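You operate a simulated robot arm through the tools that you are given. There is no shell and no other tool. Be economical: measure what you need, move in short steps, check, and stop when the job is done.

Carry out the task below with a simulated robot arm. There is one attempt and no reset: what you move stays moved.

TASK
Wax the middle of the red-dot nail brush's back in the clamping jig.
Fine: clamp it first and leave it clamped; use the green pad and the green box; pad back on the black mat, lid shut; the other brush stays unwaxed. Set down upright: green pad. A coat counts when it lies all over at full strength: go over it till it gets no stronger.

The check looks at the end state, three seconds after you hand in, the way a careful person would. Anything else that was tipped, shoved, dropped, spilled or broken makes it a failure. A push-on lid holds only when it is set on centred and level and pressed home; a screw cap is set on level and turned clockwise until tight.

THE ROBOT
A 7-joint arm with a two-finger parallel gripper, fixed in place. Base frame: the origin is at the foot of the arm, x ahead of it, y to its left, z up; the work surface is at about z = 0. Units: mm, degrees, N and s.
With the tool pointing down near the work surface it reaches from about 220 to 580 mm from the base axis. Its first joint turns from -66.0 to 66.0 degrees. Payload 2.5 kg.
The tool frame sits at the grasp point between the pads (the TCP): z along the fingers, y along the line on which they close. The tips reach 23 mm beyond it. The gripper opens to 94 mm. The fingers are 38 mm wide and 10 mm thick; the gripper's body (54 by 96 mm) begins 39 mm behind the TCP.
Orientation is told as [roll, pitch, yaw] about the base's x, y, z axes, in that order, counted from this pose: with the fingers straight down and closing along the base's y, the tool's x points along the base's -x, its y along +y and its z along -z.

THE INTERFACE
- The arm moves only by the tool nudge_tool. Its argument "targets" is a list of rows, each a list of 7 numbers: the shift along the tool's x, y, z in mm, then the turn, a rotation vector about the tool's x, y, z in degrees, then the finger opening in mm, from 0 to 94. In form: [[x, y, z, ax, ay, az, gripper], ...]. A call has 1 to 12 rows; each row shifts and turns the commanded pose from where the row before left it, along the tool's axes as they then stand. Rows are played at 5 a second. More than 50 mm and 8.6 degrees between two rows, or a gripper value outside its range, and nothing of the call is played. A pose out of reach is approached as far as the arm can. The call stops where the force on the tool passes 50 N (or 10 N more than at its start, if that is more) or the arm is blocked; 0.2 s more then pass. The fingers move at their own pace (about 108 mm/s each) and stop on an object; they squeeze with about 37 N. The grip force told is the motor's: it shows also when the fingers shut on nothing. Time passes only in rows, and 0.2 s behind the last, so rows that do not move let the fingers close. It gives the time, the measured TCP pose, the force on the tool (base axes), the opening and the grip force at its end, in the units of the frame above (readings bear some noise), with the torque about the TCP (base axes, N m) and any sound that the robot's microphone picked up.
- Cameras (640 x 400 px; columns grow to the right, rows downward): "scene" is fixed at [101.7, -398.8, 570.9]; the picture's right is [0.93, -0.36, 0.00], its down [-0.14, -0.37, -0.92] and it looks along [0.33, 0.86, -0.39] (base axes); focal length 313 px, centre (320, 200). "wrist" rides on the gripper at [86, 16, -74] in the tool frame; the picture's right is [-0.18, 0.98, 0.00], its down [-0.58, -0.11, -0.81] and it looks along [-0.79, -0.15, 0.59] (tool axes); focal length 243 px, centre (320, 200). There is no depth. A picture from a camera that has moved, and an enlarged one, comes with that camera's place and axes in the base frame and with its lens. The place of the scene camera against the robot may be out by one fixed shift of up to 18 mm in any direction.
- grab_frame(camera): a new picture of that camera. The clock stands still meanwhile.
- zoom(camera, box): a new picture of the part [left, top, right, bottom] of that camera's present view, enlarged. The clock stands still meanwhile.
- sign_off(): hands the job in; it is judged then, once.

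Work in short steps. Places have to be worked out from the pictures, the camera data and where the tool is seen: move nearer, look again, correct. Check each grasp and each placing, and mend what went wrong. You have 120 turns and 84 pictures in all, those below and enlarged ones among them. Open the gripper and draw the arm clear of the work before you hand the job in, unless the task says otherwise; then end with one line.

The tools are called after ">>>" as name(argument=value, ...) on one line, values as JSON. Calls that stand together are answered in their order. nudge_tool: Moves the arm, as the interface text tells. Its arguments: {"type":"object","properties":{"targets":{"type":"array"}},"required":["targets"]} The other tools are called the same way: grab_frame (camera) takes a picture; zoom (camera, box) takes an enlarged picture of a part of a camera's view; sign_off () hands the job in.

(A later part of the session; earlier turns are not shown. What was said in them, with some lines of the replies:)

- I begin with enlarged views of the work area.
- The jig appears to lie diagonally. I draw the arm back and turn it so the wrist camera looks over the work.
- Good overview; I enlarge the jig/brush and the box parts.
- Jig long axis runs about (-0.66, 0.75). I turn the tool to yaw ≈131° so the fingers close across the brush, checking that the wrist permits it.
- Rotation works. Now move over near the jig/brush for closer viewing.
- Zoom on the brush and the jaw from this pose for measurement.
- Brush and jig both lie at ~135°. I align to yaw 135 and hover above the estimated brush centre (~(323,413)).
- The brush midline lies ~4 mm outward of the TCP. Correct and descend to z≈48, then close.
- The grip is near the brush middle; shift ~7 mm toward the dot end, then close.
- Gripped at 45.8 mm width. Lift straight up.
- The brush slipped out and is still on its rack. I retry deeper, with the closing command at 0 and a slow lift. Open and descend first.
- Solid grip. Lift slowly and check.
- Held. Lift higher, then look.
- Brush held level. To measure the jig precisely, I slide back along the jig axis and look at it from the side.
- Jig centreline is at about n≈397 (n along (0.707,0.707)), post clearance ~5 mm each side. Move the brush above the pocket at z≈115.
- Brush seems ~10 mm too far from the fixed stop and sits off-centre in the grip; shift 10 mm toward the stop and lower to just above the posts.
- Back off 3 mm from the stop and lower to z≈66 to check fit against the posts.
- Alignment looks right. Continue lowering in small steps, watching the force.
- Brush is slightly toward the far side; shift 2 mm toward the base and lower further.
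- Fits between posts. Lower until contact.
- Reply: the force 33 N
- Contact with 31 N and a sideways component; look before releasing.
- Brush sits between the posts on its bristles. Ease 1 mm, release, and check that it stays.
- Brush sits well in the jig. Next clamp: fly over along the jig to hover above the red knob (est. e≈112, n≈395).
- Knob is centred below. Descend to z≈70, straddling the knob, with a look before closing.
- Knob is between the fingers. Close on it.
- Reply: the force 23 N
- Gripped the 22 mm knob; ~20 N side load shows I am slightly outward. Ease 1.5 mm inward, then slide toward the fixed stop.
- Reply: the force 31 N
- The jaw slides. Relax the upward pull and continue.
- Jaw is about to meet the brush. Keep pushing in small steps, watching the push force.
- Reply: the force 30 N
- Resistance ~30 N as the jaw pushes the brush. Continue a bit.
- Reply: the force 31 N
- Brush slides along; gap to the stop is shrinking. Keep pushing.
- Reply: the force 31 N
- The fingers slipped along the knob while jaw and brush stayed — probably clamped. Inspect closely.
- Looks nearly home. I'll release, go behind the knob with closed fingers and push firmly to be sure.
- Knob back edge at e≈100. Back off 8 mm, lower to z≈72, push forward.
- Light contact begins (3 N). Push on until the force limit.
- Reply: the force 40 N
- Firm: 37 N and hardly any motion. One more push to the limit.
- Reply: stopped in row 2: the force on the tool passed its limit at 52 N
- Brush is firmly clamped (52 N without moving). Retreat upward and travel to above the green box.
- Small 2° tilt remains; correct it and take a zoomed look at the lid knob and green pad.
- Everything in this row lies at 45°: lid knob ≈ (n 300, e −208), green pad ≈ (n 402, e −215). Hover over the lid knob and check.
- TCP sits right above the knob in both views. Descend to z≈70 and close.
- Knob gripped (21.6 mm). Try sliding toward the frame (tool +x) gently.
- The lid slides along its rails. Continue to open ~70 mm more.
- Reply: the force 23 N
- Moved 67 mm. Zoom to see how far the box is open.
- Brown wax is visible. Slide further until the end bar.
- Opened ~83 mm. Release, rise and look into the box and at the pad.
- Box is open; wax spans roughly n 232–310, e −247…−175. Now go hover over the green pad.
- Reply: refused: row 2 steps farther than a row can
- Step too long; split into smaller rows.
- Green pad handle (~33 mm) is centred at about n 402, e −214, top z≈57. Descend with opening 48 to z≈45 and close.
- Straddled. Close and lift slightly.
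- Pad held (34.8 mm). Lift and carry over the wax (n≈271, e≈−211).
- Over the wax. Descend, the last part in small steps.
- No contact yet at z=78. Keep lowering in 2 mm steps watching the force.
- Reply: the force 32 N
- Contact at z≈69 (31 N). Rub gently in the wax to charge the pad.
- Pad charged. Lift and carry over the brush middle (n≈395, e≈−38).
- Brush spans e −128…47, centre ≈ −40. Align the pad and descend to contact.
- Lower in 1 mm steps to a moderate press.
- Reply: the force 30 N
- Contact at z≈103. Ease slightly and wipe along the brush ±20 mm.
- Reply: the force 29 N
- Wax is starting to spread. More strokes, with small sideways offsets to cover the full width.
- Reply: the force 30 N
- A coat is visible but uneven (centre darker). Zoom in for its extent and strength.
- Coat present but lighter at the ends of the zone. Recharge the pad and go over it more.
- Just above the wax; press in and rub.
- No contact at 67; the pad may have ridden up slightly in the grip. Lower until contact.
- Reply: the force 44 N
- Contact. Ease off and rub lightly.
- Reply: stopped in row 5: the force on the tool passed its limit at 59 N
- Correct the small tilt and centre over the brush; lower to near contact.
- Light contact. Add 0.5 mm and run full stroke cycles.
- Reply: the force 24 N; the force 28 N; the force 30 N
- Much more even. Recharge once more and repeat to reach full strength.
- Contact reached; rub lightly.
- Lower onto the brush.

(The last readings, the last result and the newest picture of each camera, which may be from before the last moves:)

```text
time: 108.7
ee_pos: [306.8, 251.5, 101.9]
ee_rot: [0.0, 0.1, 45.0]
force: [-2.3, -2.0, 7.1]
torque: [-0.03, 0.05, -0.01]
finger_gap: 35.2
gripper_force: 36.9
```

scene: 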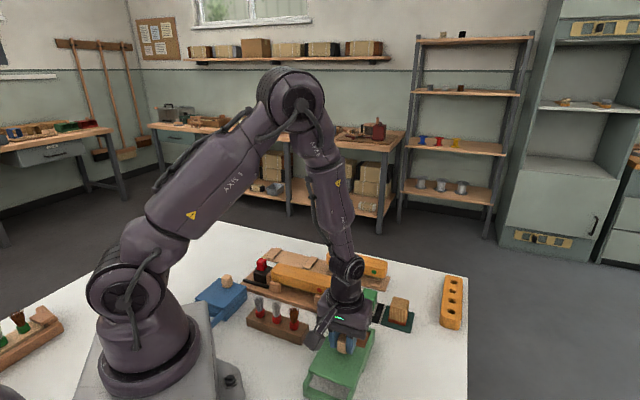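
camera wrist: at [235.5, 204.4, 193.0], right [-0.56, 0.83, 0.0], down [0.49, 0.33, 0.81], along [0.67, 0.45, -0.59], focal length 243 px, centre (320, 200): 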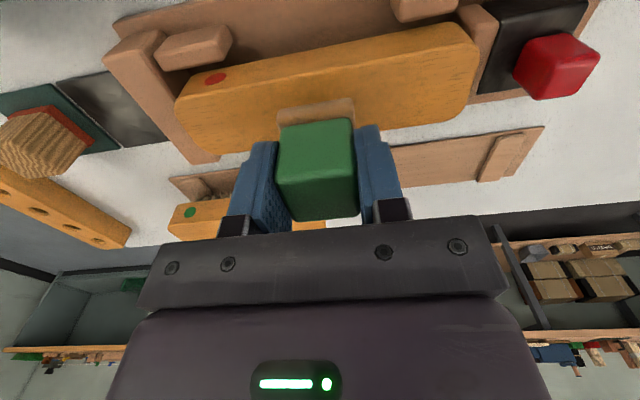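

Contact at 7 N. Add 0.5 mm and run full stroke cycles over the whole zone and width.

>>> nudge_tool(targets=[[0, 6, 0.5, 0, 0, 0, 0], [0, 6, 0, 0, 0, 0, 0], [0, 6, 0, 0, 0, 0, 0], [0, -6, 0, 0, 0, 0, 0], [0, -6, 0, 0, 0, 0, 0], [0, -6, 0, 0, 0, 0, 0], [0, -6, 0, 0, 0, 0, 0], [0, -6, 0, 0, 0, 0, 0], [0, -6, 0, 0, 0, 0, 0], [0, 6, 0, 0, 0, 0, 0], [0, 6, 0, 0, 0, 0, 0], [0, 6, 0, 0, 0, 0, 0]])

>>> nudge_tool(targets=[[4, 6, 0, 0, 0, 0, 0], [0, 6, 0, 0, 0, 0, 0], [0, 6, 0, 0, 0, 0, 0], [0, -6, 0, 0, 0, 0, 0], [0, -6, 0, 0, 0, 0, 0], [0, -6, 0, 0, 0, 0, 0], [0, -6, 0, 0, 0, 0, 0], [0, -6, 0, 0, 0, 0, 0], [0, -6, 0, 0, 0, 0, 0], [-4, 6, 0, 0, 0, 0, 0], [0, 6, 0, 0, 0, 0, 0], [0, 6, 0, 0, 0, 0, 0]])

>>> nudge_tool(targets=[[-4, 6, 0, 0, 0, 0, 0], [0, 6, 0, 0, 0, 0, 0], [0, 6, 0, 0, 0, 0, 0], [0, -6, 0, 0, 0, 0, 0], [0, -6, 0, 0, 0, 0, 0], [0, -6, 0, 0, 0, 0, 0], [0, -6, 0, 0, 0, 0, 0], [0, -6, 0, 0, 0, 0, 0], [0, -6, 0, 0, 0, 0, 0], [4, 6, 0, 0, 0, 0, 0], [0, 6, 0, 0, 0, 0, 0], [0, 6, 0, 0, 0, 0, 0]])

>>> nudge_tool(targets=[[0, 0, -20, 0, 0, 0, 0], [0, -40, -10, 0, 0, 0, 0], [0, -45, 0, 0, 0, 0, 0], [0, -15, 0, 0, 0, 0, 0]])

>>> zoom(camera="scene", box=[268, 255, 340, 300])

```text
time: 111.3
ee_pos: [308.9, 250.2, 101.3]
ee_rot: [-0.1, -0.1, 44.8]
force: [9.0, -8.4, 29.0]
torque: [-0.25, -0.24, -0.05]
finger_gap: 35.2
gripper_force: 36.8
```

```text
time: 113.9
ee_pos: [309.5, 251.7, 101.0]
ee_rot: [-0.1, -0.1, 44.9]
force: [9.2, -6.6, 23.6]
torque: [-0.19, -0.26, -0.02]
finger_gap: 35.1
gripper_force: 37.1
```

```text
time: 116.5
ee_pos: [309.3, 248.8, 102.5]
ee_rot: [-0.2, 0.1, 44.9]
force: [7.2, -9.7, 28.2]
torque: [-0.15, -0.31, -0.09]
finger_gap: 35.3
gripper_force: 36.9
```

```text
time: 117.5
ee_pos: [377.4, 179.6, 129.9]
ee_rot: [0.0, 0.1, 45.0]
force: [0.9, 0.5, -0.4]
torque: [0.0, 0.05, 0.01]
finger_gap: 35.0
gripper_force: 37.0
```

```text
8.89 times, centred on (304, 278) of scene
camera zoom: at [101.7, -398.8, 570.9], right [0.93, -0.36, 0.0], down [-0.14, -0.37, -0.92], along [0.33, 0.86, -0.39], focal length 2780 px, centre (462, -489)
```

zoom: 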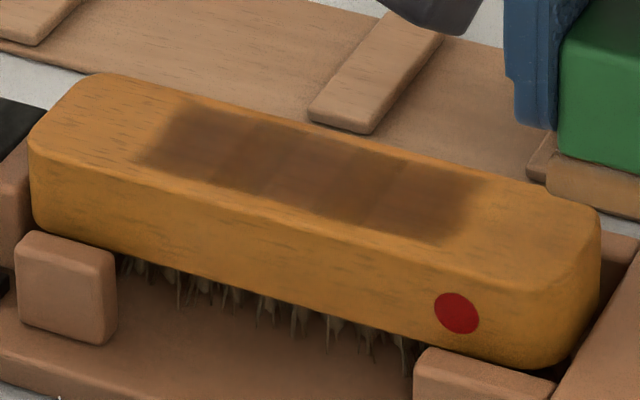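

The coat got no stronger — full strength and even. Return the pad to the black mat.

>>> nudge_tool(targets=[[-3, -25, 0, 0, 0, 0, 0], [-3, -25, 0, 0, 0, 0, 0], [-2.4, -24.8, 0, 0, 0, 0, 0], [0, 0, 25, 0, 0, 0, 0], [0, 0, 25, 0, 0, 0, 0], [0, 0, 20, 0, 0, 0, 0], [0, 0, 8, 0, 0, 0, 0], [0, 0, 0, 0, 0, 0, 0]])

>>> zoom(camera="scene", box=[320, 240, 448, 320])

```text
time: 119.3
ee_pos: [436.4, 133.8, 52.7]
ee_rot: [0.1, 0.1, 44.9]
force: [-0.6, -0.5, -1.3]
torque: [0.06, 0.05, -0.03]
finger_gap: 35.2
gripper_force: 37.0
```

```text
5.00 times, centred on (384, 280) of scene
camera zoom: at [101.7, -398.8, 570.9], right [0.93, -0.36, 0.0], down [-0.14, -0.37, -0.92], along [0.33, 0.86, -0.39], focal length 1564 px, centre (0, -200)
```

zoom: 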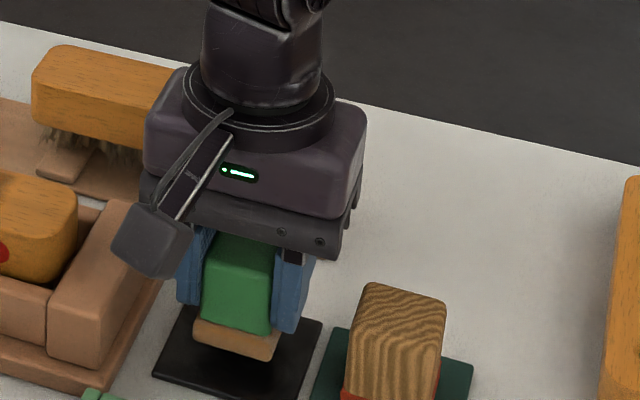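

Right over the mat. Lower gently until contact.

>>> nudge_tool(targets=[[0, 0, 3, 0, 0, 0, 0], [0, 0, 2, 0, 0, 0, 0], [0, 0, 1.5, 0, 0, 0, 0], [0, 0, 0, 0, 0, 0, 0]])

```text
time: 120.3
ee_pos: [437.2, 133.8, 47.3]
ee_rot: [0.0, 0.0, 45.0]
force: [0.8, 0.0, -0.3]
torque: [0.01, 0.0, 0.02]
finger_gap: 35.1
gripper_force: 37.0
```

>>> nudge_tool(targets=[[0, 0, 1, 0, 0, 0, 0], [0, 0, 1, 0, 0, 0, 0], [0, 0, 0, 0, 0, 0, 0]])

```text
time: 121.1
ee_pos: [437.4, 133.2, 45.1]
ee_rot: [-0.1, 0.2, 45.0]
force: [-0.6, 0.6, -0.3]
torque: [0.02, -0.02, -0.03]
finger_gap: 34.9
gripper_force: 37.0
```

>>> nudge_tool(targets=[[0, 0, 0.8, 0, 0, 0, 0], [0, 0, 0.7, 0, 0, 0, 0], [0, 0, 0, 0, 0, 0, 0]])

```text
time: 121.9
ee_pos: [436.1, 133.2, 42.4]
ee_rot: [0.0, 0.1, 44.9]
force: [-0.3, 0.7, -1.1]
torque: [-0.03, -0.01, -0.02]
finger_gap: 35.1
gripper_force: 37.2
```

Still free; continue.

>>> nudge_tool(targets=[[0, 0, 0.8, 0, 0, 0, 0], [0, 0, 0.7, 0, 0, 0, 0], [0, 0, 0, 0, 0, 0, 0]])

>>> zoom(camera="scene", box=[340, 265, 404, 305])

```text
time: 122.7
ee_pos: [437.0, 133.4, 42.1]
ee_rot: [0.0, 0.0, 45.0]
force: [-3.8, -1.7, 10.2]
torque: [-0.04, 0.03, 0.03]
finger_gap: 35.0
gripper_force: 36.9
```

```text
10.00 times, centred on (372, 285) of scene
camera zoom: at [101.7, -398.8, 570.9], right [0.93, -0.36, 0.0], down [-0.14, -0.37, -0.92], along [0.33, 0.86, -0.39], focal length 3128 px, centre (-200, -650)
```

zoom: 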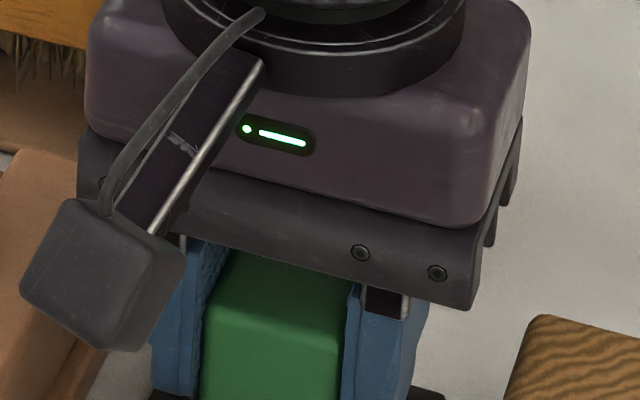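

Contact with 10 N: the pad stands on the mat. Release (limited opening) and rise straight up.

>>> nudge_tool(targets=[[0, 0, 0, 0, 0, 0, 42], [0, 0, 0, 0, 0, 0, 48], [0, 0, 0, 0, 0, 0, 48], [0, 0, -10, 0, 0, 0, 48], [0, 0, -30, 0, 0, 0, 48], [0, 0, -40, 0, 0, 0, 48], [0, 0, 0, 0, 0, 0, 48]])

>>> zoom(camera="scene", box=[292, 240, 452, 360])

```text
time: 124.3
ee_pos: [436.7, 130.6, 122.4]
ee_rot: [0.1, 0.1, 45.0]
force: [-0.7, 0.1, 0.3]
torque: [-0.03, 0.02, 0.04]
finger_gap: 47.9
gripper_force: 0.1
```

```text
3.33 times, centred on (372, 300) of scene
camera zoom: at [101.7, -398.8, 570.9], right [0.93, -0.36, 0.0], down [-0.14, -0.37, -0.92], along [0.33, 0.86, -0.39], focal length 1042 px, centre (147, -133)
```

zoom: 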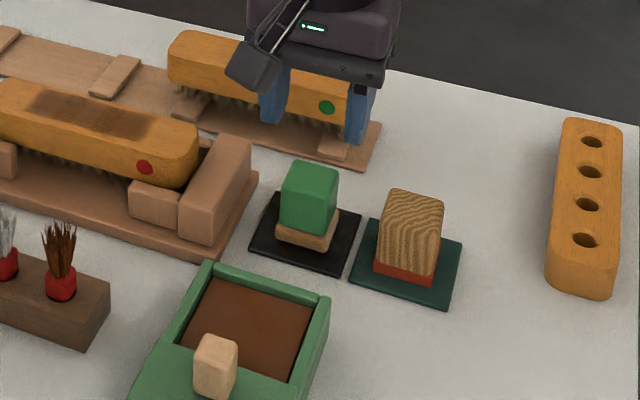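

Pad stands upright on the mat. Return to the lid knob (n≈217, e≈−210.5).

>>> nudge_tool(targets=[[38, 2, 0, 0, 0, 0, 55], [38, 2, 0, 0, 0, 0, 55], [38, 2, 0, 0, 0, 0, 55], [38, 0, 0, 0, 0, 0, 55], [32, 0, 0, 0, 0, 0, 55], [0, 0, 25, 0, 0, 0, 55], [0, 0, 0, 0, 0, 0, 55]])

>>> grab_frame(camera="wrist")

```text
time: 125.9
ee_pos: [303.6, 6.7, 96.6]
ee_rot: [0.0, 0.1, 44.9]
force: [-0.3, 0.0, 0.2]
torque: [-0.01, 0.0, 0.0]
finger_gap: 55.0
gripper_force: 0.0
```

```text
14 pictures are left
camera wrist: at [230.7, -43.5, 171.8], right [-0.56, 0.83, 0.0], down [0.49, 0.33, 0.81], along [0.66, 0.45, -0.59], focal length 243 px, centre (320, 200)
```

wrist: 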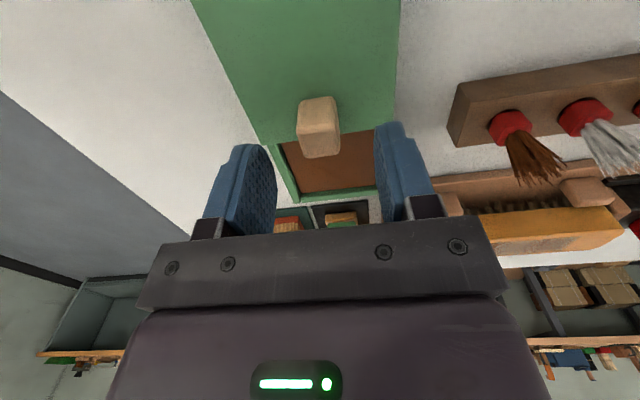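

Knob is centred between the fingers. Descend to z≈71 and grip.

>>> nudge_tool(targets=[[0, -0.5, 15, 0, 0, 0, 55], [0, 0, 10.5, 0, 0, 0, 55], [0, 0, 0, 0, 0, 0, 30], [0, 0, 0, 0, 0, 0, 0], [0, 0, 0, 0, 0, 0, 0], [0, 0, 0, 0, 0, 0, 0]])

```text
time: 127.3
ee_pos: [303.3, 6.1, 72.0]
ee_rot: [0.1, 0.1, 45.0]
force: [2.2, -2.5, -7.8]
torque: [0.03, -0.12, 0.07]
finger_gap: 21.4
gripper_force: 45.5
```

Gripped. Slide the lid shut (tool −x) toward its original position.

>>> nudge_tool(targets=[[-4, 0, 0, 0, 0, 0, 0], [-8, 0, 0, 0, 0, 0, 0], [-8, 0, 0, 0, 0, 0, 0], [-8, 0, 0, 0, 0, 0, 0], [-8, 0, 0, 0, 0, 0, 0], [-8, 0, 0, 0, 0, 0, 0], [-8, 0, 0, 0, 0, 0, 0], [-8, 0, 0, 0, 0, 0, 0], [-8, 0, 0, 0, 0, 0, 0], [-6, 0, 0, 0, 0, 0, 0], [0, 0, 0, 0, 0, 0, 0]])

```text
time: 129.7
ee_pos: [355.9, 58.8, 71.6]
ee_rot: [0.0, 0.0, 45.0]
force: [3.4, -3.0, 19.5]
torque: [-0.85, 0.86, 0.07]
finger_gap: 21.3
gripper_force: 44.9
```

Nearly shut (n≈293). Push the rest in small steps until it stops.

>>> nudge_tool(targets=[[-3, 0, -0.4, 0, 0, 0, 0], [-3, 0, 0, 0, 0, 0, 0], [-2, 0, 0, 0, 0, 0, 0], [-2, 0, 0, 0, 0, 0, 0], [0, 0, 0, 0, 0, 0, 0]])

>>> zoom(camera="scene", box=[290, 260, 450, 400])

```text
time: 130.9
ee_pos: [362.0, 64.6, 71.6]
ee_rot: [0.1, 0.3, 44.9]
force: [-6.6, -12.4, 17.4]
torque: [0.44, -0.58, 0.09]
finger_gap: 21.4
gripper_force: 44.8
```

```text
2.86 times, centred on (370, 330) of scene
camera zoom: at [101.7, -398.8, 570.9], right [0.93, -0.36, 0.0], down [-0.14, -0.37, -0.92], along [0.33, 0.86, -0.39], focal length 894 px, centre (177, -171)
```

zoom: 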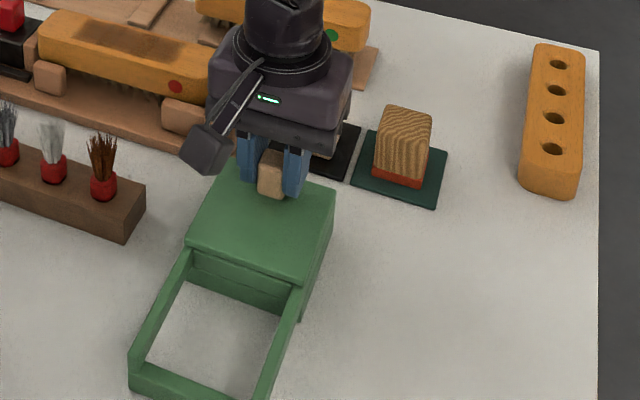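

It meets resistance at n≈302 (the shut position). One more firm nudge.

>>> nudge_tool(targets=[[-1.5, 0, 0, 0, 0, 0, 0], [-1, 0, 0, 0, 0, 0, 0], [0, 0, 0, 0, 0, 0, 0]])

```text
time: 131.7
ee_pos: [363.3, 64.9, 70.5]
ee_rot: [0.1, 0.5, 44.9]
force: [-17.5, -23.7, 18.4]
torque: [-0.48, -0.21, 0.25]
finger_gap: 21.4
gripper_force: 45.0
```

Hard stop (30 N): the lid is shut. Release and rise well clear.

>>> nudge_tool(targets=[[1.5, 0, 0, 0, 0, 0, 0], [0, 0, 0, 0, 0, 0, 35], [0, 0, 0, 0, 0, 0, 50], [0, 0, 0, 0, 0, 0, 50], [0, 0, -20, 0, 0, 0, 50], [0, 0, -40, 0, 0, 0, 60], [0, 0, -45, 0, 0, 0, 60], [0, 0, -45, 0, 0, 0, 60], [40, 0, -25, 0, 0, 0, 60], [40, 0, -25, 0, 0, 0, 60], [0, 0, 0, 0, 0, 0, 60]])

>>> zoom(camera="scene", box=[290, 260, 450, 400])

>>> zoom(camera="wrist", box=[200, 0, 520, 200])

>>> zoom(camera="scene", box=[220, 230, 348, 310])

```text
time: 134.1
ee_pos: [305.5, 10.2, 271.9]
ee_rot: [0.1, 0.0, 45.0]
force: [-0.3, -0.1, -0.3]
torque: [0.01, 0.01, -0.02]
finger_gap: 59.8
gripper_force: 0.0
```

```text
2.86 times, centred on (370, 330) of scene
camera zoom: at [101.7, -398.8, 570.9], right [0.93, -0.36, 0.0], down [-0.14, -0.37, -0.92], along [0.33, 0.86, -0.39], focal length 894 px, centre (177, -171)
```

zoom: 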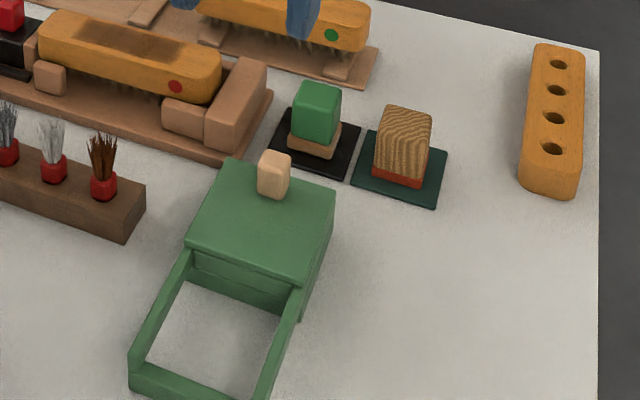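

```text
2.00 times, centred on (360, 100) of wrist
camera zoom: at [233.1, -39.4, 345.5], right [-0.56, 0.83, 0.0], down [0.49, 0.33, 0.8], along [0.66, 0.46, -0.59], focal length 485 px, centre (240, 400)
```

zoom: 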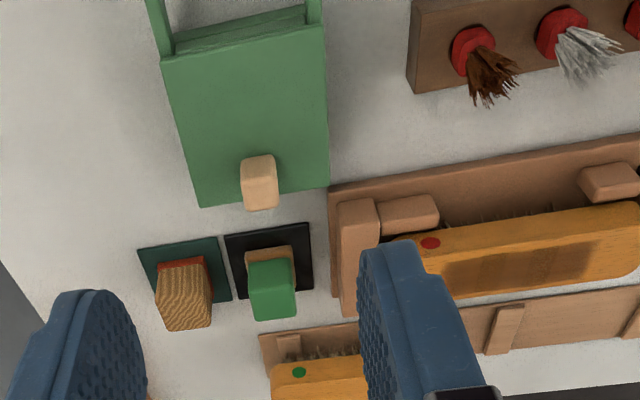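

```text
5.00 times, centred on (284, 270) of scene
camera zoom: at [101.7, -398.8, 570.9], right [0.93, -0.36, 0.0], down [-0.14, -0.37, -0.92], along [0.33, 0.86, -0.39], focal length 1564 px, centre (500, -150)
```

zoom: 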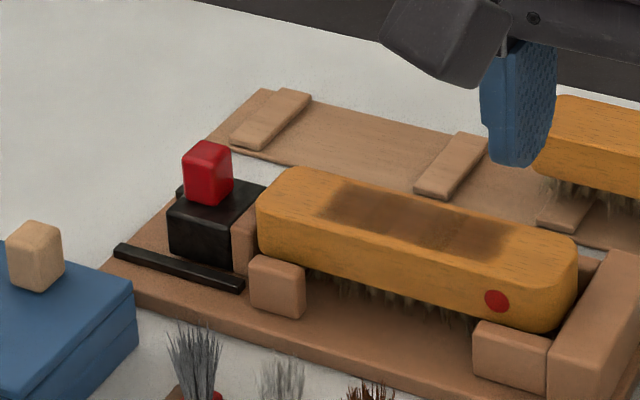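

All in order; a last close look at the coat's evenness.

>>> zoom(camera="wrist", box=[400, 90, 528, 170])

```text
5.00 times, centred on (464, 130) of wrist
camera zoom: at [233.1, -39.4, 345.5], right [-0.56, 0.83, 0.0], down [0.49, 0.33, 0.8], along [0.66, 0.46, -0.59], focal length 1213 px, centre (-400, 550)
```

zoom: 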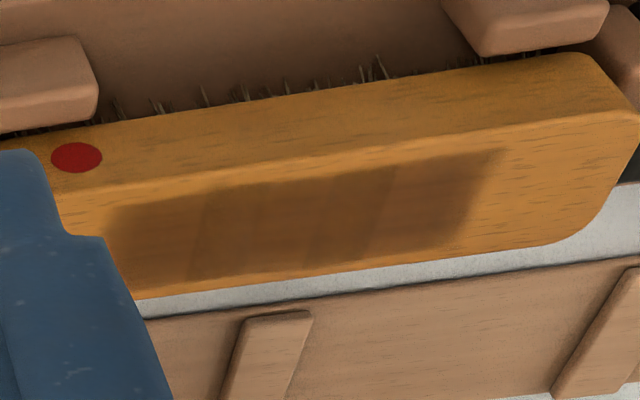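

The coat is even, and the last recharge and set of strokes made it no stronger. The brush is clamped, the pad is upright on its mat, the lid is shut and the arm is clear, so I'm handing in.

>>> sign_off()

```text
The job is handed in.
```

The red-dot brush is clamped in the jig with the middle of its back waxed until a recharge and another full pass made it no stronger. The green pad is upright on the black mat, the green box is shut, and the other brush was never touched with wax.
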